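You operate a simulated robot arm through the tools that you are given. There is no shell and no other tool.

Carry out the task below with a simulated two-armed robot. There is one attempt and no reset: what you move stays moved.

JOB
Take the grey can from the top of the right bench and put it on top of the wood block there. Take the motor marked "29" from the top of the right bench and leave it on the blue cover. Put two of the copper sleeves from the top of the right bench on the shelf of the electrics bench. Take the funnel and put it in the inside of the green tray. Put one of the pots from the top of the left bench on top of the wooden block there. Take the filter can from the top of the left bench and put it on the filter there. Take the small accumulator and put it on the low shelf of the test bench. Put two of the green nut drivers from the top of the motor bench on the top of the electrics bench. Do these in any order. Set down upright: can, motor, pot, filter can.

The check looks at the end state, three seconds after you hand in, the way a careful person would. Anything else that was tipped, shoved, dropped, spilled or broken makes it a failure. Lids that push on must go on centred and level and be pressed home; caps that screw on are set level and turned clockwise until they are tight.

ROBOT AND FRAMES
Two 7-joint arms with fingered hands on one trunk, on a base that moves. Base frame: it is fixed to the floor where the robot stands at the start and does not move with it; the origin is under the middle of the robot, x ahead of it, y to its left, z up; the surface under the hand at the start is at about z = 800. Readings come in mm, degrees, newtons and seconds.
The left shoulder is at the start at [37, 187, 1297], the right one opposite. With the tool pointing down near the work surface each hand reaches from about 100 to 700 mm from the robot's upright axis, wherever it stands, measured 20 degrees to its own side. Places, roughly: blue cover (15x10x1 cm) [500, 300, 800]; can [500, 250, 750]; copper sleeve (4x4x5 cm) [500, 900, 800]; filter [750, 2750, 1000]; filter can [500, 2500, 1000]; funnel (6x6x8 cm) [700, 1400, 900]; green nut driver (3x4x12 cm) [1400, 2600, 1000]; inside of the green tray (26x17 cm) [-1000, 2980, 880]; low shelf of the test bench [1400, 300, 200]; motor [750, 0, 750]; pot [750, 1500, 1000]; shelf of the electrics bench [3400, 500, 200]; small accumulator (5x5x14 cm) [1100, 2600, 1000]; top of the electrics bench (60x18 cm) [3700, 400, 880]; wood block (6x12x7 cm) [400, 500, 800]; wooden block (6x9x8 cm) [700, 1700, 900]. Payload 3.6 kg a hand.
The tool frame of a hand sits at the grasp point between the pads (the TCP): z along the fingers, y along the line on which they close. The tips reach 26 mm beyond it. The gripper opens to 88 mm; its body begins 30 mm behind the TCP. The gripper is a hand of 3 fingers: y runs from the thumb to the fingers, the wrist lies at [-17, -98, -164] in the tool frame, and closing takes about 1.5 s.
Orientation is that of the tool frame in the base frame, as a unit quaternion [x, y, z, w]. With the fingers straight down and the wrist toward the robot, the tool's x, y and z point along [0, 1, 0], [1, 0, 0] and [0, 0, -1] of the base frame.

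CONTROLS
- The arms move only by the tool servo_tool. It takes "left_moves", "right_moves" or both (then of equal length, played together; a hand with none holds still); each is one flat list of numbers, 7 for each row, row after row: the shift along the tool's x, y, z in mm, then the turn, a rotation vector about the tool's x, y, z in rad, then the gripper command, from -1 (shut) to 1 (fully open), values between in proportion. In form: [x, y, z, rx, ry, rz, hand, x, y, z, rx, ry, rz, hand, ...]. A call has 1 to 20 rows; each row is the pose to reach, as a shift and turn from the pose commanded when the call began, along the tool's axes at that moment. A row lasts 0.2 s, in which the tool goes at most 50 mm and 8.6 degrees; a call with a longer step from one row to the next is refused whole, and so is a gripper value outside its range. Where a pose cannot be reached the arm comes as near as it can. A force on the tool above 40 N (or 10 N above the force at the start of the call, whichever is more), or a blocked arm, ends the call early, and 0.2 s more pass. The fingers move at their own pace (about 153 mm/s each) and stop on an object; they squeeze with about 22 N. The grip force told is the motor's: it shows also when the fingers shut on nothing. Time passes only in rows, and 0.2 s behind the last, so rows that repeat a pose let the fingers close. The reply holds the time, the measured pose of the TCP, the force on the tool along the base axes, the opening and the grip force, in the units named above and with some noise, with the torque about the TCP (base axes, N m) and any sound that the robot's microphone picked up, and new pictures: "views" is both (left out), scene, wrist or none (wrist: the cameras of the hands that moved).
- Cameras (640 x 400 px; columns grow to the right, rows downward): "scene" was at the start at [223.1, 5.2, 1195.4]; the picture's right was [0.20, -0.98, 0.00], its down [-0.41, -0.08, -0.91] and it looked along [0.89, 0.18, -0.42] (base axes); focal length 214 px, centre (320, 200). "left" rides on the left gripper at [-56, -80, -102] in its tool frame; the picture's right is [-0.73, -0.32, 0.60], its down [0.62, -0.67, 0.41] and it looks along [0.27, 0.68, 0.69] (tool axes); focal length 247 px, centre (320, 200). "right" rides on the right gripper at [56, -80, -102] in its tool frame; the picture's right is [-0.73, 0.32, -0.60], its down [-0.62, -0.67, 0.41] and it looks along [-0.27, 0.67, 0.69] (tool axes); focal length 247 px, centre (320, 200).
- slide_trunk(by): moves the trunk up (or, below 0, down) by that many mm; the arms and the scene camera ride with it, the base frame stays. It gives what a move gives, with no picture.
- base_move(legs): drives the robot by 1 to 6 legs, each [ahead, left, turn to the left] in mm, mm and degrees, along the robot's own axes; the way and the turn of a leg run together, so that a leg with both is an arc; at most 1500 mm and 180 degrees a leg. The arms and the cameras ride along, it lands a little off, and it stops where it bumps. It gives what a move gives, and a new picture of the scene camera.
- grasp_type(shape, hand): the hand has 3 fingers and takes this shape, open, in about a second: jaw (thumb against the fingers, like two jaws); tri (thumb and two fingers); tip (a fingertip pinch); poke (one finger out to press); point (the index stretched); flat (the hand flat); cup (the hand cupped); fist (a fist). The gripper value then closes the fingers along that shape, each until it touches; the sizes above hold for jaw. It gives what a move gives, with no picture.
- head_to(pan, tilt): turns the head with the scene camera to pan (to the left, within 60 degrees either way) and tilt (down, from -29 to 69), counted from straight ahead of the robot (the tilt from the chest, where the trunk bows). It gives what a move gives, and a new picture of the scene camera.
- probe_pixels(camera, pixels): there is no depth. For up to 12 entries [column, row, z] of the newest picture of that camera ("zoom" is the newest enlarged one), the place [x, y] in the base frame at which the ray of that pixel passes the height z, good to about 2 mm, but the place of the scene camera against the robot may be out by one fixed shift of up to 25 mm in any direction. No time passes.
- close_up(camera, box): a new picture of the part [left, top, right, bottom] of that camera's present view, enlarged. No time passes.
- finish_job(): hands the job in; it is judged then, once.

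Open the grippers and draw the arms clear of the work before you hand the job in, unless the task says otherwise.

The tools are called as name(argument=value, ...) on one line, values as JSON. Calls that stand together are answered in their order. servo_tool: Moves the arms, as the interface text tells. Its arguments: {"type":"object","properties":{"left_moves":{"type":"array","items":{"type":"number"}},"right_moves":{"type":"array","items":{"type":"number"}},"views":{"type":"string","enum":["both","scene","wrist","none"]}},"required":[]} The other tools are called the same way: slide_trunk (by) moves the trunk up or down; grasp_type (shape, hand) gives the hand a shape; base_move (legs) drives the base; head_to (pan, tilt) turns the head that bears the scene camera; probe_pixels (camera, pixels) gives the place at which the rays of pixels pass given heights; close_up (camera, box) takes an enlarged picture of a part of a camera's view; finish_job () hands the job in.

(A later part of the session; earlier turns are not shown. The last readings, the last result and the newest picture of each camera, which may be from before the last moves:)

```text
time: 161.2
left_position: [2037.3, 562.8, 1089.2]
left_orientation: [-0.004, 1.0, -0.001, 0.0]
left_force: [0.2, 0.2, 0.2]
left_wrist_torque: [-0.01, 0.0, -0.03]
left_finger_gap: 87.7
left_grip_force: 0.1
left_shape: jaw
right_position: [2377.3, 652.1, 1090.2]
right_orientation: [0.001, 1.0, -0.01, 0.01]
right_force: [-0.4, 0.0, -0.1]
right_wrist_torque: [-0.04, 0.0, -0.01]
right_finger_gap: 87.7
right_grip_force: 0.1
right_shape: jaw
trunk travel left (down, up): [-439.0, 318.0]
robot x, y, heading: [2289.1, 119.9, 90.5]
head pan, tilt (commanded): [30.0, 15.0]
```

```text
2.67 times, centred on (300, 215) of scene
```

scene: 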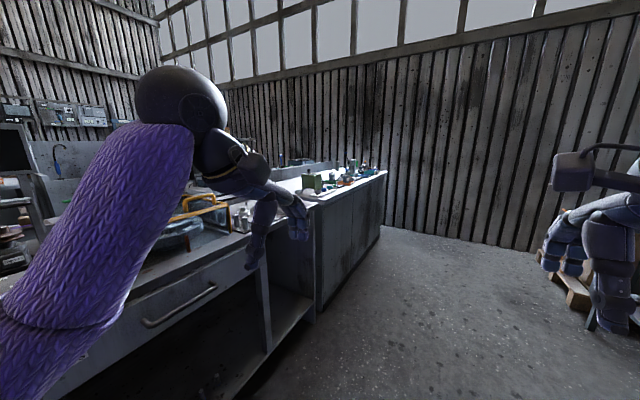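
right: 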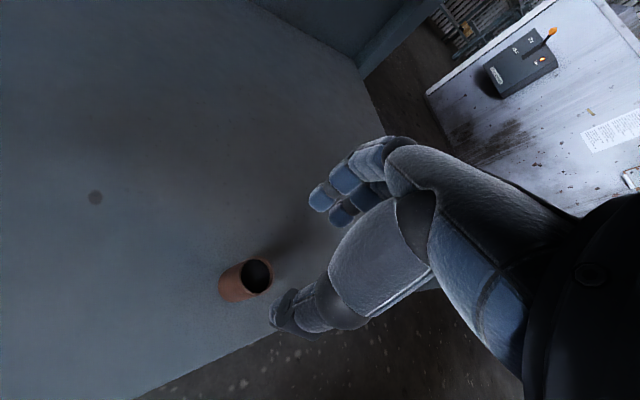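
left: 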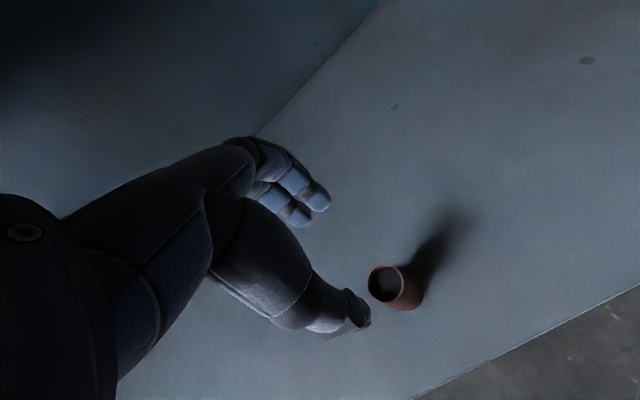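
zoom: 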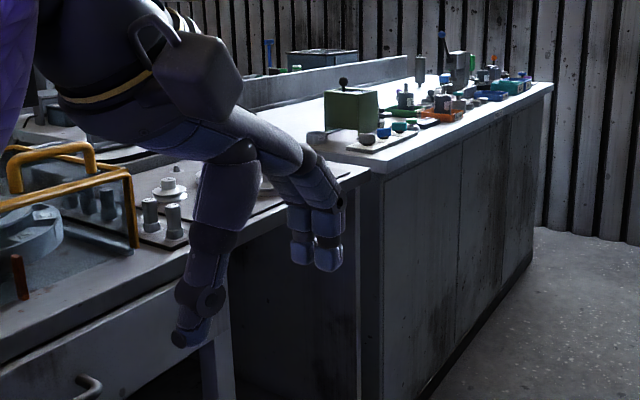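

The motor bench's face is at x≈1525, y≈1500–3030, top ≈870. I drive along the lane to y≈2520 and turn left to face it.

base_move(legs=[[1500, 0, 0], [880, 0, 0], [0, 0, 90]])

head_to(pan=0, tilt=30)

```text
time: 176.6
left_position: [1830.5, 2239.7, 1087.8]
left_orientation: [0.712, -0.702, -0.001, 0.0]
left_force: [0.2, -0.1, 0.0]
left_wrist_torque: [-0.01, -0.01, -0.01]
left_finger_gap: 87.9
left_grip_force: 0.1
left_shape: jaw
right_position: [1739.3, 2577.8, 1090.7]
right_orientation: [0.709, -0.705, -0.001, -0.014]
right_force: [0.1, -0.7, -0.2]
right_wrist_torque: [0.01, -0.05, -0.01]
right_finger_gap: 87.7
right_grip_force: 0.2
right_shape: jaw
trunk travel left (down, up): [-439.0, 318.0]
robot x, y, heading: [2268.5, 2494.0, -179.0]
head pan, tilt (commanded): [30.0, 15.0]
```

scene: 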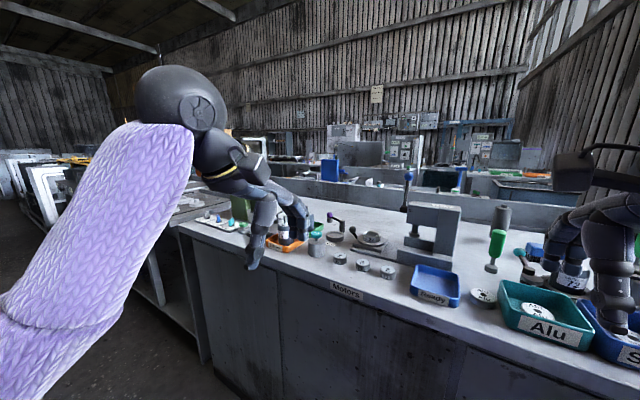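

```text
time: 177.6
left_position: [1830.1, 2239.3, 1089.4]
left_orientation: [0.713, -0.701, 0.001, -0.001]
left_force: [0.4, -0.6, -0.9]
left_wrist_torque: [0.05, -0.03, -0.01]
left_finger_gap: 87.8
left_grip_force: 0.1
left_shape: jaw
right_position: [1738.3, 2578.8, 1090.7]
right_orientation: [0.708, -0.706, -0.001, -0.014]
right_force: [-1.1, -0.4, 0.1]
right_wrist_torque: [0.01, 0.01, 0.01]
right_finger_gap: 87.7
right_grip_force: 0.0
right_shape: jaw
trunk travel left (down, up): [-439.0, 318.0]
robot x, y, heading: [2267.6, 2493.2, -178.9]
head pan, tilt (commanded): [0.0, 30.0]
```

scene: 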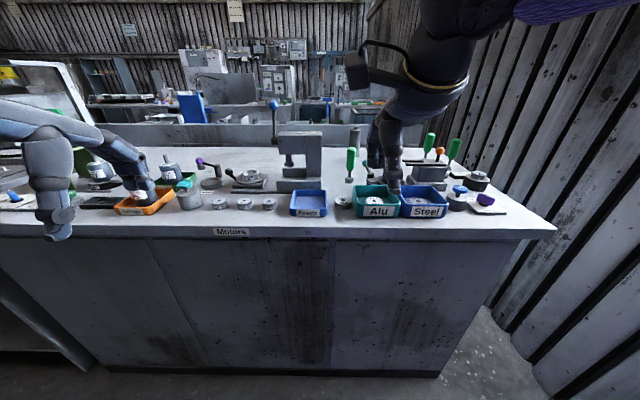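

The motor bench is ahead with green-handled nut drivers at (351,163), (430,145), (455,150). I zoom in.

close_up(camera="scene", box=[300, 110, 540, 250])

close_up(camera="scene", box=[60, 110, 320, 250])

```text
2.67 times, centred on (420, 180) of scene
```

zoom: 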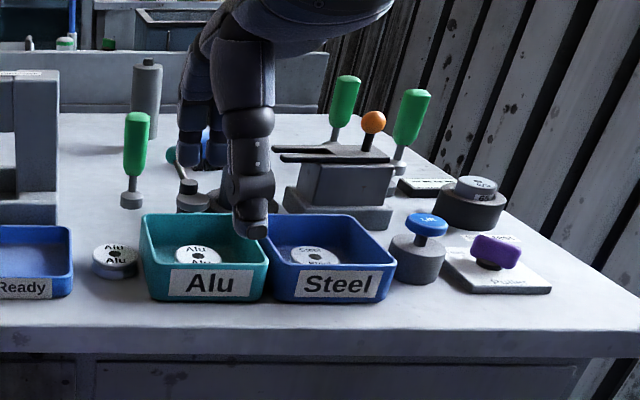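

```text
2.46 times, centred on (190, 180) of scene
```

zoom: 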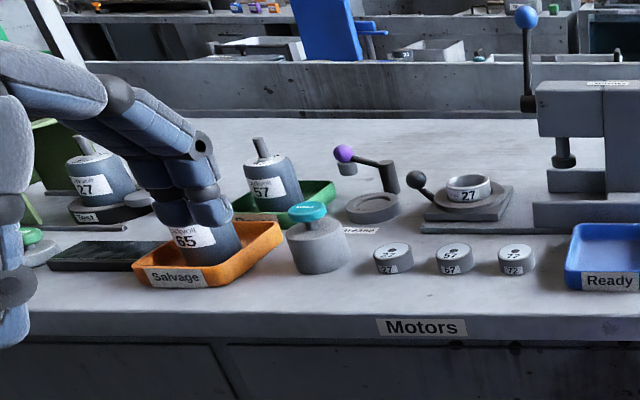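

I probe the nut drivers, the grey cylinder (small accumulator candidate) and obstacles.

probe_pixels(camera="scene", pixels=[[349, 186, 870], [350, 152, 990], [426, 158, 870], [430, 138, 990], [450, 176, 870], [455, 145, 990], [354, 152, 870], [355, 132, 1000], [273, 190, 870], [380, 238, 860], [222, 232, 860], [520, 225, 870]])

close_up(camera="scene", box=[320, 110, 480, 210])

```text
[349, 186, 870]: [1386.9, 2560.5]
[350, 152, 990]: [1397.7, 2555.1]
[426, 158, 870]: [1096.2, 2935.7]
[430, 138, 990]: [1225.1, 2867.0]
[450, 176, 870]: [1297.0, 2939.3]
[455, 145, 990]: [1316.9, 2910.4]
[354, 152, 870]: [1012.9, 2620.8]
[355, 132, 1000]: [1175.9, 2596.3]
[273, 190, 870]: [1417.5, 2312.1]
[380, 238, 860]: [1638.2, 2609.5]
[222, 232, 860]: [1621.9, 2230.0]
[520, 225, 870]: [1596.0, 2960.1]
```

```text
4.00 times, centred on (400, 160) of scene
```

zoom: 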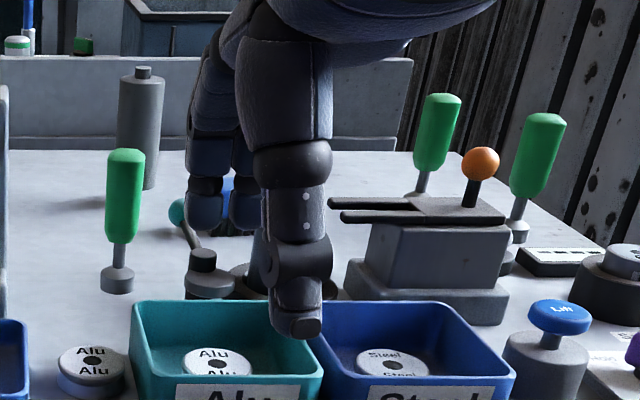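

N1 is near (1370,2545) and N3 near (1287,2925). I raise the hands 60 mm and drive to about (1930,2745), between them.

servo_tool(left_moves=[0, 0, -30, 0, 0, 0, 1, 0, 0, -60, 0, 0, 0, 1], right_moves=[0, 0, -30, 0, 0, 0, 1, 0, 0, -60, 0, 0, 0, 1], views="none")

base_move(legs=[[0, -250, -1], [330, 0, 0]])

head_to(pan=0, tilt=45)

```text
time: 178.2
left_position: [1830.0, 2239.9, 1149.1]
left_orientation: [0.712, -0.702, 0.001, -0.001]
left_force: [0.2, 0.2, 0.4]
left_wrist_torque: [0.01, -0.01, -0.01]
left_finger_gap: 87.8
left_grip_force: 0.0
left_shape: jaw
right_position: [1737.1, 2577.4, 1150.6]
right_orientation: [0.709, -0.705, -0.001, -0.014]
right_force: [0.3, 0.7, -0.5]
right_wrist_torque: [-0.01, -0.04, 0.0]
right_finger_gap: 87.7
right_grip_force: 0.0
right_shape: jaw
trunk travel left (down, up): [-439.0, 318.0]
robot x, y, heading: [2269.9, 2494.3, -179.2]
head pan, tilt (commanded): [0.0, 30.0]
```

```text
time: 181.8
left_position: [1492.1, 2504.5, 1148.9]
left_orientation: [-0.704, 0.711, -0.001, 0.001]
left_force: [0.1, -0.4, -0.6]
left_wrist_torque: [0.0, -0.03, 0.01]
left_finger_gap: 87.6
left_grip_force: 0.0
left_shape: jaw
right_position: [1408.3, 2845.3, 1149.3]
right_orientation: [-0.7, 0.714, 0.0, 0.014]
right_force: [-0.3, 0.2, 0.3]
right_wrist_torque: [0.0, -0.01, 0.02]
right_finger_gap: 87.5
right_grip_force: 0.1
right_shape: jaw
trunk travel left (down, up): [-439.0, 318.0]
robot x, y, heading: [1939.7, 2744.7, 179.5]
head pan, tilt (commanded): [0.0, 30.0]
```

scene: 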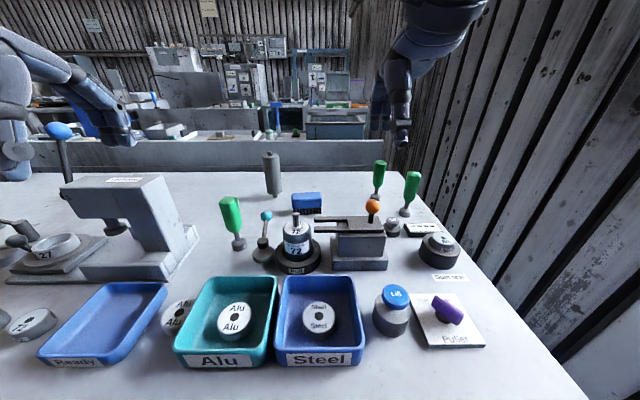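

```text
time: 182.5
left_position: [1492.4, 2505.5, 1149.3]
left_orientation: [-0.703, 0.711, 0.0, 0.0]
left_force: [0.2, -0.1, 0.6]
left_wrist_torque: [0.0, -0.01, -0.01]
left_finger_gap: 87.5
left_grip_force: 0.1
left_shape: jaw
right_position: [1409.1, 2844.7, 1150.0]
right_orientation: [-0.701, 0.713, 0.0, 0.014]
right_force: [0.2, -0.3, 1.0]
right_wrist_torque: [0.0, -0.04, -0.02]
right_finger_gap: 87.9
right_grip_force: 0.1
right_shape: jaw
trunk travel left (down, up): [-439.0, 318.0]
robot x, y, heading: [1938.6, 2749.6, 179.6]
head pan, tilt (commanded): [0.0, 45.0]
```

scene: 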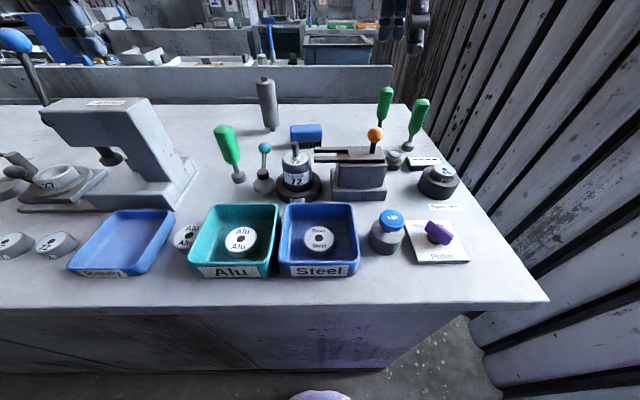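

I zoom in on the nut drivers and accumulator and probe their feet and the wall.

close_up(camera="scene", box=[200, 60, 480, 220])

probe_pixels(camera="scene", pixels=[[239, 181, 860], [225, 130, 980], [381, 142, 860], [386, 92, 980], [408, 150, 860], [422, 104, 980], [270, 129, 860], [262, 80, 1000], [480, 350, 0], [545, 300, 860], [300, 310, 860], [100, 307, 860]])

```text
2.29 times, centred on (340, 140) of scene
```

zoom: 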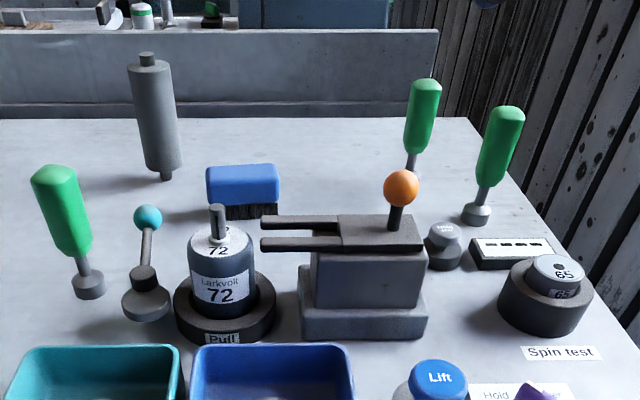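

```text
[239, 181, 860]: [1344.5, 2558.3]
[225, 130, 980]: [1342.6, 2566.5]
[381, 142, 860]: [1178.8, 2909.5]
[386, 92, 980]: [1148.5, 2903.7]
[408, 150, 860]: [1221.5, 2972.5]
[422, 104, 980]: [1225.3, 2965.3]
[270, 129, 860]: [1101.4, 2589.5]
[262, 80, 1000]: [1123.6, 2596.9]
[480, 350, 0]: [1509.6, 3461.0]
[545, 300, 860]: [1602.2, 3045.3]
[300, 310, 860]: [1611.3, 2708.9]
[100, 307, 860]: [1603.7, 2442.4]
```

N1≈(1334,2544), N3≈(1212,2955), accumulator≈(1095,2577). I move the left hand above N1 and the right hand above N3 (correcting its slight tilt) at a safe height for a closer look.

servo_tool(left_moves=[-7.5, 31.7, 18, 0, 0, 0, 1, -15, 63.4, 36, 0, 0, 0, 1, -22.4, 95, 54, 0, 0, 0, 1, -30, 127, 72, 0, 0, 0, 1, -37.3, 158.4, 89, 0, 0, 0, 1], right_moves=[-20.4, 34.2, 16, -0.004, 0.004, 0, 1, -40.8, 68.3, 32, -0.008, 0.008, 0, 1, -61.2, 102.5, 48, -0.012, 0.012, 0, 1, -81.6, 136.6, 64, -0.016, 0.016, 0, 1, -102, 170.8, 80, -0.0196, 0.02, 0, 1], views="both")

```text
time: 183.7
left_position: [1331.2, 2544.0, 1061.2]
left_orientation: [-0.703, 0.711, -0.001, 0.001]
left_force: [0.4, 0.5, -0.4]
left_wrist_torque: [0.01, -0.03, -0.01]
left_finger_gap: 88.0
left_grip_force: 0.1
left_shape: jaw
right_position: [1240.1, 2952.3, 1067.7]
right_orientation: [-0.701, 0.713, 0.0, 0.001]
right_force: [-0.8, 0.4, -0.1]
right_wrist_torque: [0.0, -0.01, 0.0]
right_finger_gap: 87.9
right_grip_force: 0.0
right_shape: jaw
trunk travel left (down, up): [-439.0, 318.0]
robot x, y, heading: [1939.3, 2745.8, 179.5]
head pan, tilt (commanded): [0.0, 45.0]
```

scene: 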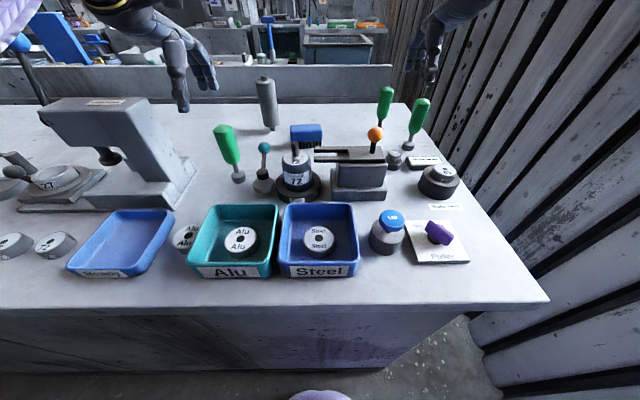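
right: 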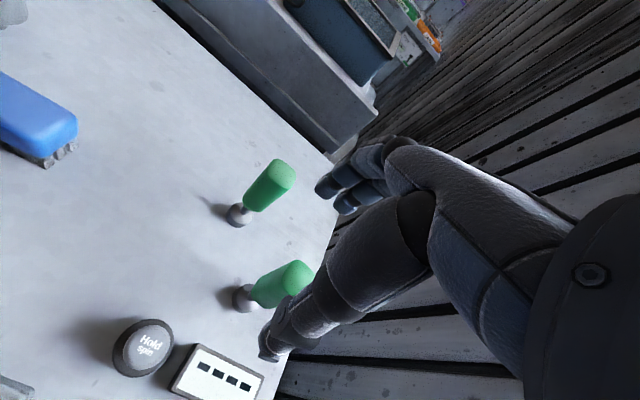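
left: 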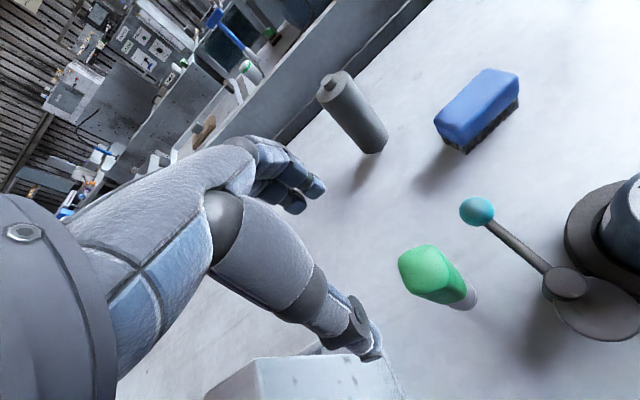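

I probe N1 in the left view, N3 in the right view at several heights to find their axes and tops.

close_up(camera="left", box=[360, 180, 520, 320])

probe_pixels(camera="left", pixels=[[418, 262, 1000], [418, 262, 990], [418, 262, 980], [418, 262, 960], [465, 302, 870], [465, 302, 860], [470, 305, 880], [335, 82, 1010], [372, 150, 870]])

probe_pixels(camera="right", pixels=[[299, 272, 1000], [299, 272, 990], [299, 272, 980], [299, 272, 960], [245, 299, 870], [245, 299, 860], [237, 216, 870], [281, 174, 990], [365, 118, 870]])

close_up(camera="right", box=[200, 230, 360, 330])

```text
2.86 times, centred on (440, 250) of left
```

zoom: 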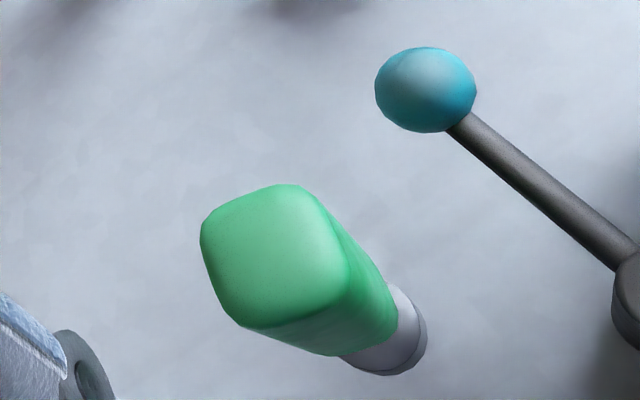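

```text
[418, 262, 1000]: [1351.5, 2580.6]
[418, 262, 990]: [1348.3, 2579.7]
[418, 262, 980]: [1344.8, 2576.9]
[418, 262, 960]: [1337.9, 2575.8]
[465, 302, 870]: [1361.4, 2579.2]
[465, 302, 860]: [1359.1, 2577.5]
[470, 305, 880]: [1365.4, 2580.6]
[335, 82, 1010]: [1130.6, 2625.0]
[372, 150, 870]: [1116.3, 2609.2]
```

```text
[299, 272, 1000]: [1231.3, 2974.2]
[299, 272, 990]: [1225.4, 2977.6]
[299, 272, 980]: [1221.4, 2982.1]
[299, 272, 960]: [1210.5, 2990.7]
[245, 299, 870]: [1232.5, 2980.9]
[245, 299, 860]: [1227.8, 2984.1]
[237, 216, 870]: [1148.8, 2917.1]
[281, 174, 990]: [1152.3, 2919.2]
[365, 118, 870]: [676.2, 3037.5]
```

```text
4.00 times, centred on (280, 280) of right
```

zoom: 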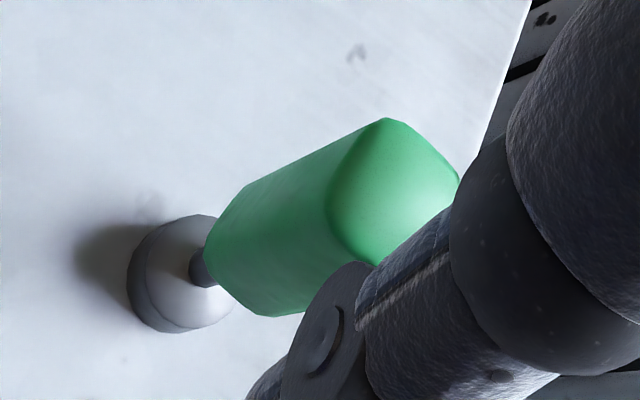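

The scene camera's error is evidently fixed in the base frame (+10…16, +15…22). I probe the handle-top centres to get heights.

probe_pixels(camera="left", pixels=[[424.3, 267.5, 1000], [424.3, 267.5, 990], [424.3, 267.5, 980], [465, 299, 875], [465, 299, 885]])

probe_pixels(camera="right", pixels=[[297, 275, 1000], [297, 275, 990], [297, 275, 980], [243, 299, 870], [243, 299, 885], [247, 297, 885]])

```text
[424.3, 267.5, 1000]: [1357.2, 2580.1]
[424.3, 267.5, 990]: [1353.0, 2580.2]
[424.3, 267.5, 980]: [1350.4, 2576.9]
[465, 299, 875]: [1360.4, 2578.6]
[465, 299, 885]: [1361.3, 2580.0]
```

```text
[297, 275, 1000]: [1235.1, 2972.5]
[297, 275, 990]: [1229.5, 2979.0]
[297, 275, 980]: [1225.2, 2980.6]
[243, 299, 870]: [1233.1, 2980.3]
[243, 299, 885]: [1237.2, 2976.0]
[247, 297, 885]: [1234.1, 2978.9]
```

N1's axis is (1359,2580), N3's (1233,2978), tops ≈1000. I check the teal ball lever beside N1 and the bench objects near N3.

probe_pixels(camera="left", pixels=[[477, 211, 960], [477, 211, 940], [477, 211, 980], [568, 283, 890], [385, 360, 960]])

probe_pixels(camera="right", pixels=[[148, 345, 900], [195, 345, 890], [265, 375, 890], [330, 160, 880], [300, 320, 880]])

```text
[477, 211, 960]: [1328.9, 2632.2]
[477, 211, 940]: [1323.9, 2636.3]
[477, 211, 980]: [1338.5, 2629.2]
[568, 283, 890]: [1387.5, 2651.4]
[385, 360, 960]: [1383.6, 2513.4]
```

```text
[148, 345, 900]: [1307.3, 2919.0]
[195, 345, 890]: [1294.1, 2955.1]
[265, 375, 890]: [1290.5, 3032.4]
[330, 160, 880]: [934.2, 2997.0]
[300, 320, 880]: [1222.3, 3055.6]
```

Clearances are fine with narrowed grippers. I move both hands directly above their nut drivers at z≈1030 with ≈58 mm gaps.

servo_tool(left_moves=[-18, -14, 15, 0, 0, 0.06, 0.6, -35.8, -27.4, 31, 0, 0, 0.12, 0.32, -35.8, -27.4, 31, 0, 0, 0.12, 0.32], right_moves=[-13, 4, 19, 0, 0, 0.03, 0.6, -25.6, 7.4, 37, 0, 0, 0.07, 0.32, -25.6, 7.4, 37, 0, 0, 0.07, 0.32], views="both")

close_up(camera="left", box=[300, 200, 460, 340])

close_up(camera="right", box=[180, 200, 340, 340])

```text
time: 184.5
left_position: [1363.9, 2581.5, 1030.4]
left_orientation: [-0.659, 0.752, 0.0, 0.0]
left_force: [0.3, 0.0, -0.4]
left_wrist_torque: [0.02, -0.02, 0.03]
left_finger_gap: 58.4
left_grip_force: 0.0
left_shape: jaw
right_position: [1235.4, 2977.3, 1032.5]
right_orientation: [-0.676, 0.737, 0.001, 0.0]
right_force: [0.4, 0.5, 0.1]
right_wrist_torque: [0.02, -0.01, -0.01]
right_finger_gap: 58.7
right_grip_force: 0.0
right_shape: jaw
trunk travel left (down, up): [-439.0, 318.0]
robot x, y, heading: [1938.3, 2749.5, 179.4]
head pan, tilt (commanded): [0.0, 45.0]
```

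scene: 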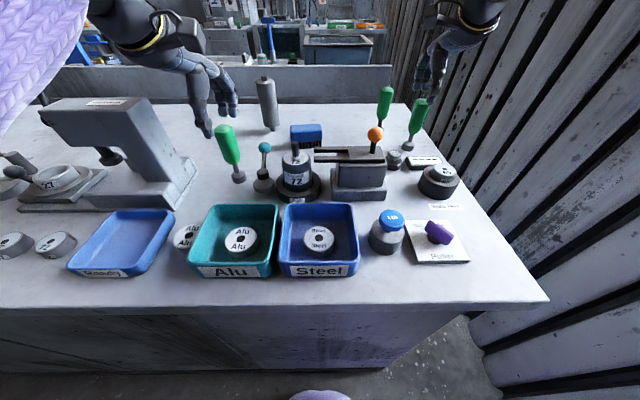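
right: 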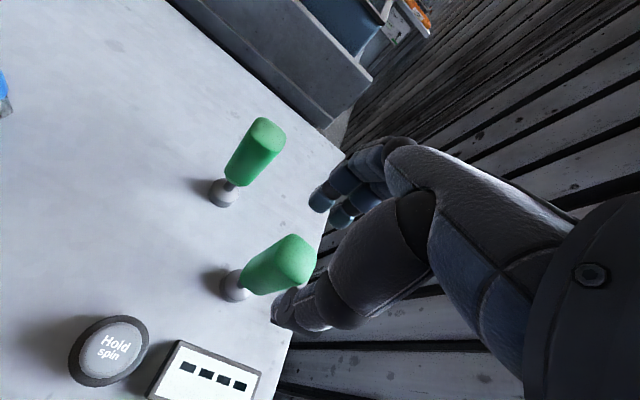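
left: 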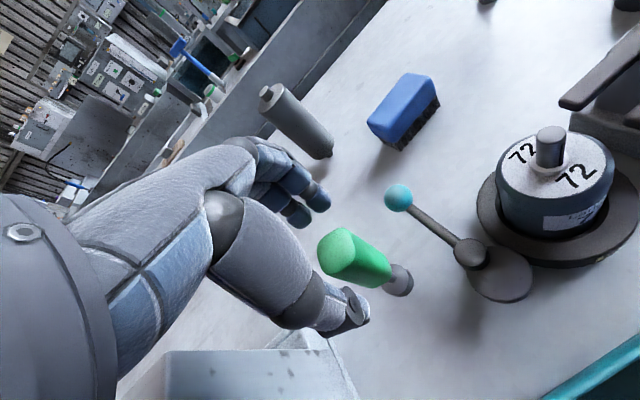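

```text
2.86 times, centred on (380, 270) of left
```

zoom: 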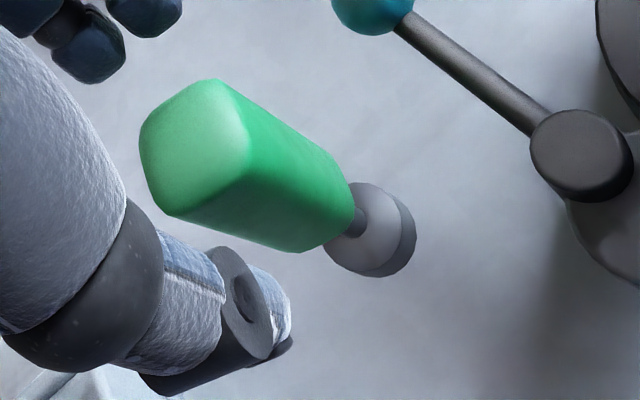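

```text
2.86 times, centred on (260, 270) of right
```

zoom: 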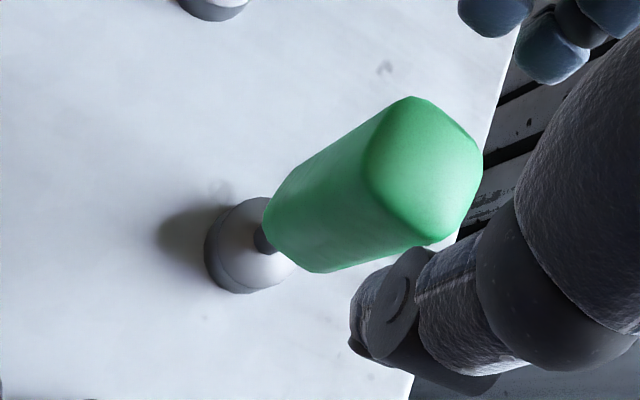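

Both handles are centred under the tools. I descend 65 mm on both sides.

servo_tool(left_moves=[0, 0, 22, 0, 0, 0, 0.32, 0, 0, 45, 0, 0, 0, 0.32, 0, 0, 64, 0, 0, 0, 0.32, 0, 0, 64, 0, 0, 0, 0.32], right_moves=[0, 0, 22, 0, 0, 0, 0.32, 0, 0, 45, 0, 0, 0, 0.32, 0, 0, 66, 0, 0, 0, 0.32, 0, 0, 66, 0, 0, 0, 0.32], views="wrist")

```text
time: 185.5
left_position: [1364.3, 2579.8, 966.4]
left_orientation: [-0.66, 0.751, -0.001, 0.001]
left_force: [0.5, -0.5, -0.5]
left_wrist_torque: [0.03, -0.01, 0.01]
left_finger_gap: 58.5
left_grip_force: 0.0
left_shape: jaw
right_position: [1234.0, 2977.6, 966.1]
right_orientation: [-0.675, 0.738, 0.002, 0.0]
right_force: [0.1, 0.4, 0.8]
right_wrist_torque: [0.0, -0.04, -0.01]
right_finger_gap: 58.3
right_grip_force: 0.1
right_shape: jaw
trunk travel left (down, up): [-439.0, 318.0]
robot x, y, heading: [1938.4, 2747.5, 179.7]
head pan, tilt (commanded): [0.0, 45.0]
```

right: 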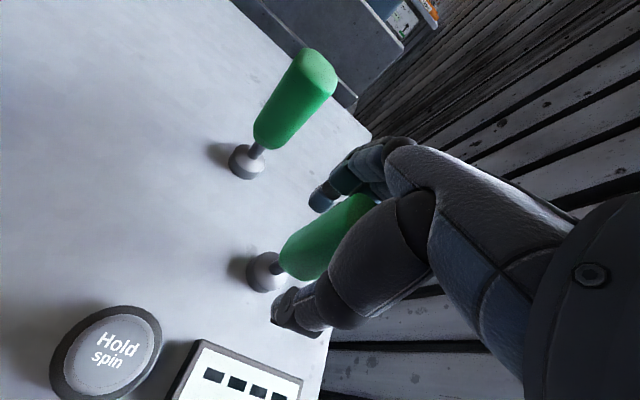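
left: 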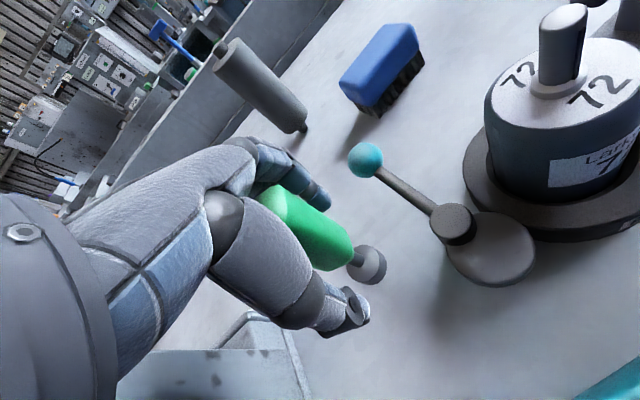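

Both handles are between the fingers. I close both hands and lift 10 mm first.

servo_tool(left_moves=[0, 0, 0, 0, 0, 0, -1, 0, 0, 0, 0, 0, 0, -1, 0, 0, 0, 0, 0, 0, -1, 0, 0, 0, 0, 0, 0, -1, 0, 0, 0, 0, 0, 0, -1, 0, 0, 0, 0, 0, 0, -1, 0, 0, -10, 0, 0, 0, -1, 0, 0, -30, 0, 0, 0, -1], right_moves=[0, 0, 0, 0, 0, 0, -1, 0, 0, 0, 0, 0, 0, -1, 0, 0, 0, 0, 0, 0, -1, 0, 0, 0, 0, 0, 0, -1, 0, 0, 0, 0, 0, 0, -1, 0, 0, 0, 0, 0, 0, -1, 0, 0, -10, 0, 0, 0, -1, 0, 0, -30, 0, 0, 0, -1], views="both")

```text
time: 187.3
left_position: [1364.2, 2579.3, 995.5]
left_orientation: [-0.66, 0.751, 0.0, 0.0]
left_force: [0.9, -0.4, -0.7]
left_wrist_torque: [0.03, 0.01, 0.0]
left_finger_gap: 24.6
left_grip_force: 22.1
left_shape: jaw
right_position: [1234.1, 2977.8, 995.7]
right_orientation: [-0.675, 0.737, 0.002, 0.0]
right_force: [0.5, 0.0, -1.2]
right_wrist_torque: [0.0, 0.02, 0.01]
right_finger_gap: 23.5
right_grip_force: 21.7
right_shape: jaw
trunk travel left (down, up): [-439.0, 318.0]
robot x, y, heading: [1935.4, 2746.1, 179.7]
head pan, tilt (commanded): [0.0, 45.0]
```

scene: 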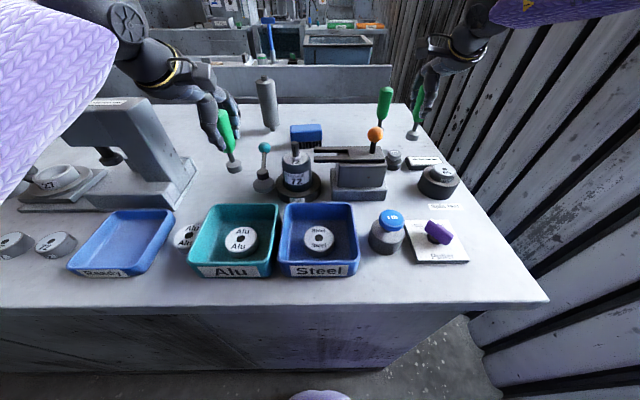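
right: 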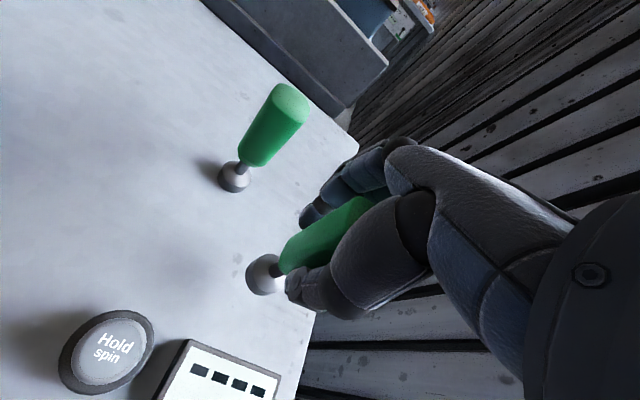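
left: 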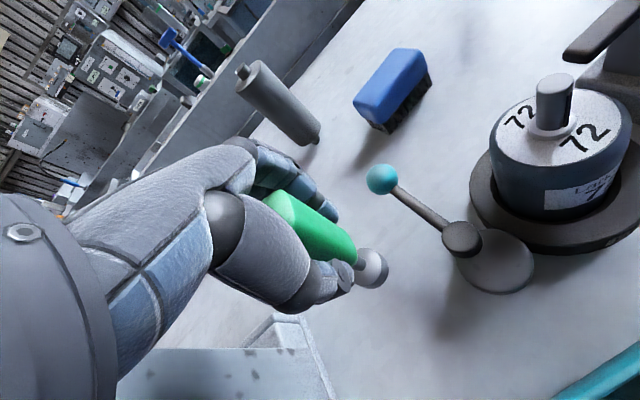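

Both nut drivers are held. I lift both straight up 160 mm, then back the robot off.

servo_tool(left_moves=[0, 0, -40, 0, 0, 0, -1, 0, 0, -80, 0, 0, 0, -1, 0, 0, -120, 0, 0, 0, -1, 0, 0, -160, 0, 0, 0, -1], right_moves=[0, 0, -40, 0, 0, 0, -1, 0, 0, -80, 0, 0, 0, -1, 0, 0, -120, 0, 0, 0, -1, 0, 0, -160, 0, 0, 0, -1], views="none")

base_move(legs=[[-400, 0, 0]])

```text
time: 188.3
left_position: [1362.9, 2577.9, 1156.0]
left_orientation: [-0.66, 0.751, 0.0, 0.0]
left_force: [0.1, -0.4, -0.8]
left_wrist_torque: [0.01, -0.02, -0.03]
left_finger_gap: 24.3
left_grip_force: 21.6
left_shape: jaw
right_position: [1236.2, 2977.7, 1156.6]
right_orientation: [-0.674, 0.738, 0.0, 0.001]
right_force: [0.6, -0.1, -1.1]
right_wrist_torque: [0.0, -0.01, -0.01]
right_finger_gap: 23.8
right_grip_force: 22.0
right_shape: jaw
trunk travel left (down, up): [-439.0, 318.0]
robot x, y, heading: [1938.2, 2746.6, 179.4]
head pan, tilt (commanded): [0.0, 45.0]
```

```text
time: 190.8
left_position: [1761.2, 2572.4, 1155.9]
left_orientation: [-0.662, 0.749, 0.0, 0.0]
left_force: [-0.6, 0.9, -0.2]
left_wrist_torque: [0.01, 0.02, -0.02]
left_finger_gap: 24.1
left_grip_force: 21.9
left_shape: jaw
right_position: [1630.9, 2970.6, 1155.9]
right_orientation: [-0.677, 0.736, 0.001, 0.0]
right_force: [0.0, -0.3, -1.0]
right_wrist_torque: [-0.01, -0.01, -0.01]
right_finger_gap: 23.8
right_grip_force: 22.8
right_shape: jaw
trunk travel left (down, up): [-439.0, 318.0]
robot x, y, heading: [2336.8, 2743.1, 179.9]
head pan, tilt (commanded): [0.0, 45.0]
```

scene: 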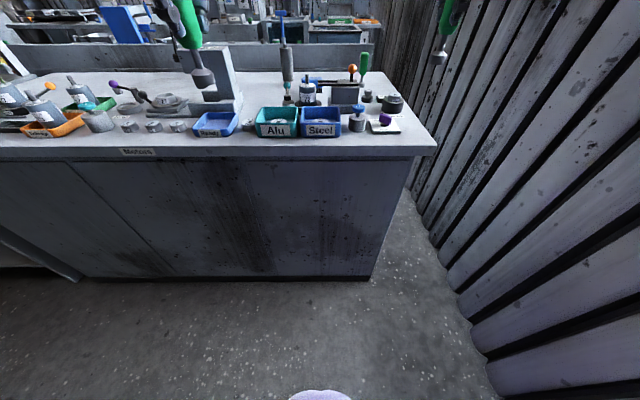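

Both drivers are held clear. I drive to y≈1500 in the lane, and turn around to face the electrics bench.

base_move(legs=[[-60, 0, 0], [0, 1240, 0], [0, 0, 90], [0, 0, 90]])

head_to(pan=-20, tilt=30)

```text
time: 205.2
left_position: [2968.0, 1692.1, 1156.4]
left_orientation: [0.751, 0.66, -0.001, -0.001]
left_force: [-0.3, -0.2, -1.5]
left_wrist_torque: [0.02, 0.01, 0.0]
left_finger_gap: 23.9
left_grip_force: 22.1
left_shape: jaw
right_position: [3095.5, 1293.2, 1155.3]
right_orientation: [0.737, 0.676, -0.001, 0.0]
right_force: [-0.4, 0.5, -1.3]
right_wrist_torque: [-0.04, 0.0, -0.03]
right_finger_gap: 23.5
right_grip_force: 22.1
right_shape: jaw
trunk travel left (down, up): [-439.0, 318.0]
robot x, y, heading: [2390.3, 1522.3, -0.6]
head pan, tilt (commanded): [0.0, 45.0]
```

scene: 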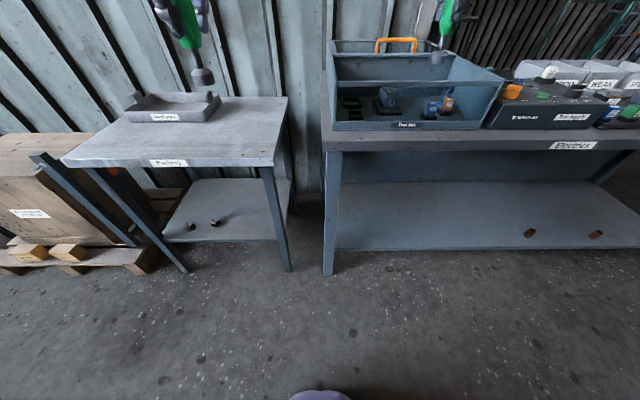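

```text
time: 206.0
left_position: [2968.5, 1692.6, 1156.2]
left_orientation: [0.752, 0.659, 0.0, -0.001]
left_force: [-0.3, 0.3, -0.6]
left_wrist_torque: [-0.01, 0.03, 0.05]
left_finger_gap: 24.1
left_grip_force: 22.0
left_shape: jaw
right_position: [3096.4, 1294.5, 1156.5]
right_orientation: [0.737, 0.676, -0.002, 0.001]
right_force: [0.7, -0.7, -0.7]
right_wrist_torque: [0.02, 0.0, 0.0]
right_finger_gap: 23.3
right_grip_force: 22.9
right_shape: jaw
trunk travel left (down, up): [-439.0, 318.0]
robot x, y, heading: [2390.8, 1523.9, -0.4]
head pan, tilt (commanded): [-20.0, 30.0]
```

scene: 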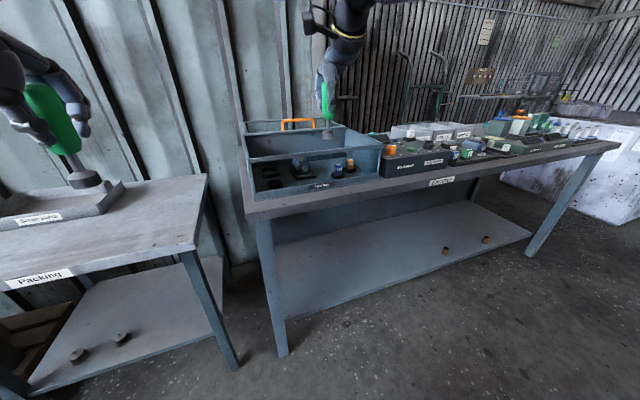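

The bench top carries trays; I drive right to y≈450, raise the trunk, and look for the clear patch near (3700,400).

base_move(legs=[[0, -1070, 0]])

slide_trunk(by=310)

head_to(pan=0, tilt=35)

```text
time: 211.6
left_position: [2961.0, 619.8, 1157.7]
left_orientation: [0.75, 0.662, 0.0, -0.001]
left_force: [-0.9, 0.5, -0.6]
left_wrist_torque: [0.0, -0.01, 0.05]
left_finger_gap: 23.9
left_grip_force: 22.3
left_shape: jaw
right_position: [3090.5, 223.1, 1156.2]
right_orientation: [0.736, 0.677, 0.0, 0.0]
right_force: [0.3, -0.8, -0.9]
right_wrist_torque: [0.02, 0.03, 0.01]
right_finger_gap: 23.2
right_grip_force: 22.0
right_shape: jaw
trunk travel left (down, up): [-439.0, 318.0]
robot x, y, heading: [2388.3, 451.5, -0.3]
head pan, tilt (commanded): [-20.0, 30.0]
```

scene: 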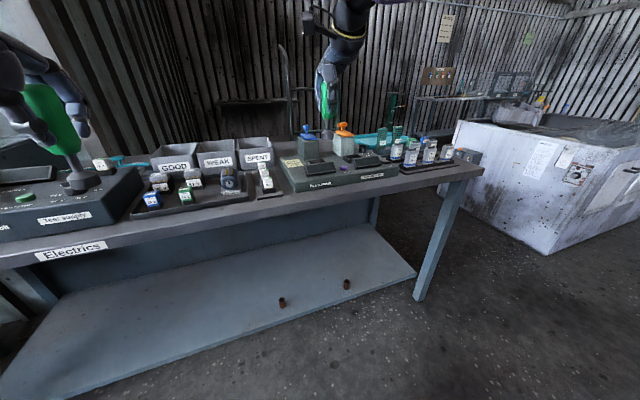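

```text
time: 214.6
left_position: [2960.6, 621.3, 1466.2]
left_orientation: [0.749, 0.662, 0.0, -0.001]
left_force: [0.1, -0.8, -1.2]
left_wrist_torque: [0.0, -0.02, -0.02]
left_finger_gap: 24.2
left_grip_force: 22.0
left_shape: jaw
right_position: [3090.2, 223.7, 1466.1]
right_orientation: [0.736, 0.677, 0.0, 0.0]
right_force: [1.1, 0.1, -1.7]
right_wrist_torque: [-0.01, 0.0, 0.02]
right_finger_gap: 23.0
right_grip_force: 21.9
right_shape: jaw
trunk travel left (down, up): [-749.0, 8.0]
robot x, y, heading: [2385.7, 450.0, -0.2]
head pan, tilt (commanded): [-20.0, 30.0]
```

```text
time: 215.5
left_position: [2961.0, 620.8, 1465.7]
left_orientation: [0.75, 0.662, 0.0, -0.001]
left_force: [0.2, -0.6, -1.5]
left_wrist_torque: [-0.02, 0.02, 0.02]
left_finger_gap: 24.2
left_grip_force: 21.8
left_shape: jaw
right_position: [3090.4, 223.0, 1465.4]
right_orientation: [0.735, 0.678, -0.001, 0.0]
right_force: [-0.6, 0.1, -0.2]
right_wrist_torque: [0.01, -0.02, -0.03]
right_finger_gap: 23.3
right_grip_force: 21.8
right_shape: jaw
trunk travel left (down, up): [-749.0, 8.0]
robot x, y, heading: [2386.1, 449.2, -0.2]
head pan, tilt (commanded): [0.0, 35.0]
```

scene: 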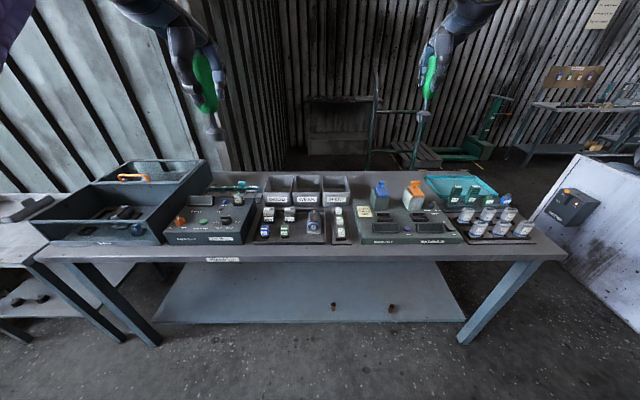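

From up here the bench top's back strip is visible around (250–430,178). I zoom in.

close_up(camera="scene", box=[200, 150, 460, 270])

probe_pixels(camera="scene", pixels=[[235, 171, 880], [300, 171, 880], [360, 171, 880], [420, 171, 880], [300, 206, 880], [345, 205, 880], [300, 259, 880], [300, 248, 880], [155, 175, 880]])

```text
2.46 times, centred on (330, 210) of scene
```

zoom: 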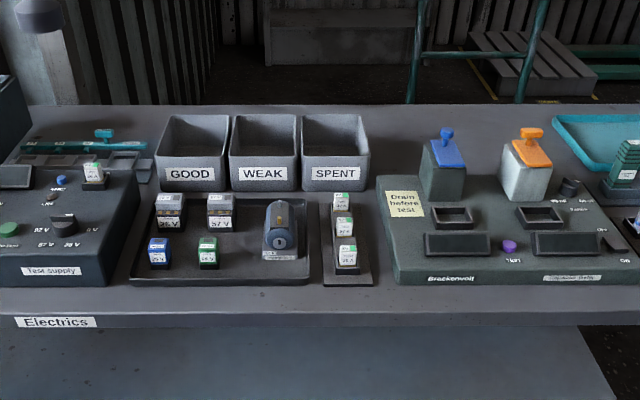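

```text
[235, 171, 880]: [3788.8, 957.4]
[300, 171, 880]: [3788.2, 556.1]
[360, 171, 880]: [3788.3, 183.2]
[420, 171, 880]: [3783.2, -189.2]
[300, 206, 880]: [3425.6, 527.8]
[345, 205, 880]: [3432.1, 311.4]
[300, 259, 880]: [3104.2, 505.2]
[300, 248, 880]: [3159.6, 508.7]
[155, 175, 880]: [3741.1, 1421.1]
```

The strip behind the tester/bins (x≈3600–3790) is clear, e.g. right of the SPENT bin. I probe the bin's corners, tester's back and tray's corner for exact free space.

probe_pixels(camera="scene", pixels=[[349.6, 205.1, 880], [349, 191, 960], [349, 191, 980], [347, 175, 960], [347, 175, 980], [354, 199.5, 880], [422, 200, 880], [372, 208, 880], [428, 177, 900], [385, 180, 880], [370, 180, 880], [395, 173, 880]])

close_up(camera="scene", box=[330, 160, 450, 235])

```text
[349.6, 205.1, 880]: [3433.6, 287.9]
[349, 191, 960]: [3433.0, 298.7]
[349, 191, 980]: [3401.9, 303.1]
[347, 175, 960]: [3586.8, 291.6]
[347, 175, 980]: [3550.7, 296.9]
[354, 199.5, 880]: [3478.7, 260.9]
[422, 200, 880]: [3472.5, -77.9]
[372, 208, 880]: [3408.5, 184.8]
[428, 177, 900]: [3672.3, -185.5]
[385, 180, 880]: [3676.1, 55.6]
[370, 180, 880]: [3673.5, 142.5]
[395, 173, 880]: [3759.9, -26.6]
```

```text
5.33 times, centred on (390, 198) of scene
```

zoom: 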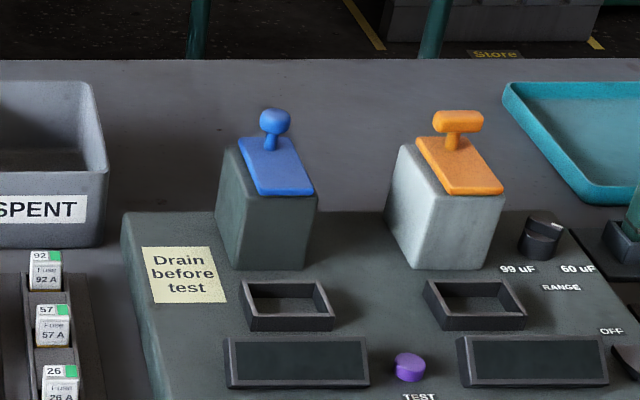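

The free strip behind the bins is x≈3605–3795, matching the 60×18 cm patch. I'll use body rotation for reach: lower the trunk, drive to ≈(2826,240) and turn 60° left for the right hand.

slide_trunk(by=-310)

base_move(legs=[[0, -210, 0], [430, 0, 0], [0, 0, 60]])

head_to(pan=-55, tilt=35)

```text
time: 218.5
left_position: [2961.2, 620.6, 1156.4]
left_orientation: [0.749, 0.662, 0.0, 0.0]
left_force: [0.5, 0.0, -1.4]
left_wrist_torque: [-0.02, 0.02, -0.01]
left_finger_gap: 23.9
left_grip_force: 22.2
left_shape: jaw
right_position: [3089.4, 224.0, 1156.1]
right_orientation: [0.736, 0.677, 0.0, 0.001]
right_force: [0.1, -0.1, -0.6]
right_wrist_torque: [0.01, 0.01, 0.01]
right_finger_gap: 23.1
right_grip_force: 21.6
right_shape: jaw
trunk travel left (down, up): [-439.0, 318.0]
robot x, y, heading: [2386.4, 450.5, -0.1]
head pan, tilt (commanded): [0.0, 35.0]
```

```text
time: 225.1
left_position: [2943.3, 828.9, 1155.8]
left_orientation: [0.306, 0.952, 0.0, -0.001]
left_force: [0.1, 0.0, -1.2]
left_wrist_torque: [-0.01, 0.02, -0.02]
left_finger_gap: 23.7
left_grip_force: 22.2
left_shape: jaw
right_position: [3353.6, 753.1, 1154.4]
right_orientation: [0.287, 0.958, -0.001, 0.001]
right_force: [0.4, -0.3, -1.7]
right_wrist_torque: [-0.02, 0.02, 0.05]
right_finger_gap: 23.1
right_grip_force: 22.2
right_shape: jaw
trunk travel left (down, up): [-439.0, 318.0]
robot x, y, heading: [2818.0, 240.0, 61.1]
head pan, tilt (commanded): [0.0, 35.0]
```

scene: 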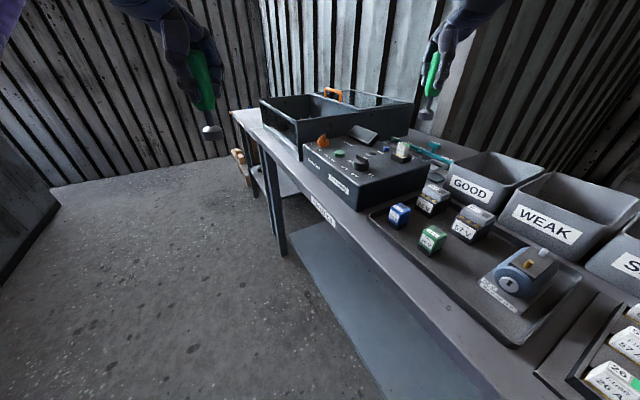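

```text
time: 226.3
left_position: [2943.3, 829.3, 1155.9]
left_orientation: [0.307, 0.952, -0.001, 0.0]
left_force: [-0.5, -0.8, -1.1]
left_wrist_torque: [0.02, 0.03, 0.03]
left_finger_gap: 23.8
left_grip_force: 21.8
left_shape: jaw
right_position: [3355.2, 754.1, 1155.3]
right_orientation: [0.287, 0.958, 0.0, 0.001]
right_force: [-0.8, 0.1, -1.3]
right_wrist_torque: [0.01, 0.0, 0.01]
right_finger_gap: 23.3
right_grip_force: 22.5
right_shape: jaw
trunk travel left (down, up): [-439.0, 318.0]
robot x, y, heading: [2819.8, 242.0, 61.2]
head pan, tilt (commanded): [-55.0, 35.0]
```

scene: 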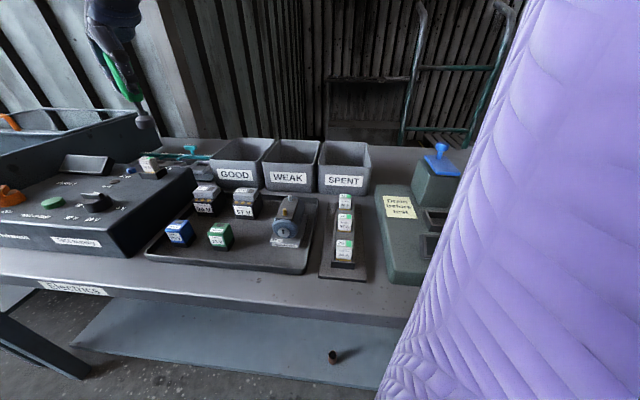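

The bench is in view. I swing the right hand (nut driver N3) at z=1155 over the bins to above (3690,210), turning it to face +x.

servo_tool(right_moves=[-41.4, -19.3, 0, 0, 0, 0.0643, -1, -82.7, -38.5, 0, 0, 0, 0.1286, -1, -124.1, -57.8, 0, 0, 0, 0.193, -1, -165.4, -77.1, 0, 0, 0, 0.257, -1, -206.8, -96.4, 0, 0, 0, 0.3215, -1, -248.1, -115.6, 0, 0, 0, 0.386, -1, -289.5, -134.9, 0, 0, 0, 0.45, -1, -330.9, -154.2, 0, 0, 0, 0.514, -1, -372.2, -173.4, 0, 0, 0, 0.579, -1, -413.6, -192.7, 0, 0, 0, 0.643, -1, -454.9, -212, 0, 0, 0, 0.707, -1, -496.3, -231.3, 0, 0, 0, 0.772, -1, -537.6, -250.5, 0, 0, 0, 0.836, -1, -579, -269.8, 0, 0, 0, 0.9, -1], views="both")

```text
time: 229.3
left_position: [2943.8, 829.9, 1156.9]
left_orientation: [0.305, 0.952, -0.001, -0.001]
left_force: [0.0, -0.3, -0.7]
left_wrist_torque: [-0.02, -0.01, 0.01]
left_finger_gap: 24.0
left_grip_force: 22.1
left_shape: jaw
right_position: [3693.5, 209.9, 1156.2]
right_orientation: [0.675, 0.738, 0.001, 0.0]
right_force: [-0.8, 0.6, -0.4]
right_wrist_torque: [-0.01, -0.03, -0.02]
right_finger_gap: 22.9
right_grip_force: 22.1
right_shape: jaw
trunk travel left (down, up): [-439.0, 318.0]
robot x, y, heading: [2819.0, 240.5, 61.4]
head pan, tilt (commanded): [-55.0, 35.0]
```

scene: 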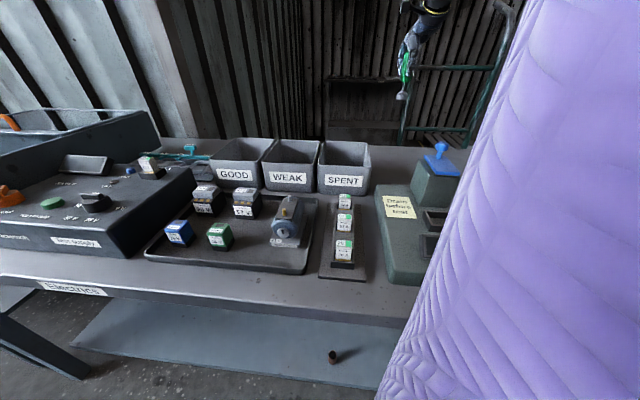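
right: 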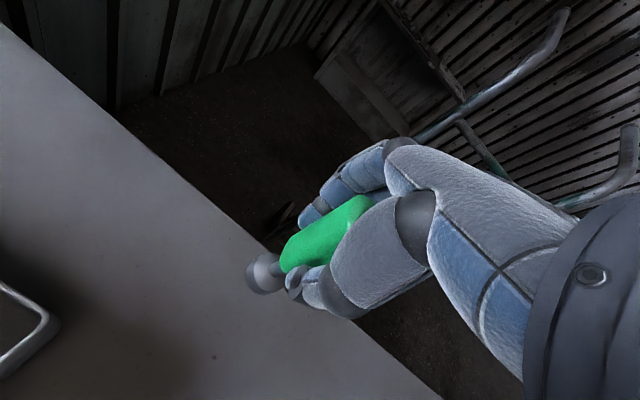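

The nut driver is over the strip. I check the bench's back edge and SPENT bin in the right wrist view.

probe_pixels(camera="right", pixels=[[150, 146, 880], [250, 232, 880], [380, 345, 880], [45, 320, 965], [10, 285, 965], [20, 375, 880]])

```text
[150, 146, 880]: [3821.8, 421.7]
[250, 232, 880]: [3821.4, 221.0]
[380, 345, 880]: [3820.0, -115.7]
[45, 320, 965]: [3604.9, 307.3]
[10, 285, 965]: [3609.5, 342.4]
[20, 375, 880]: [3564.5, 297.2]
```

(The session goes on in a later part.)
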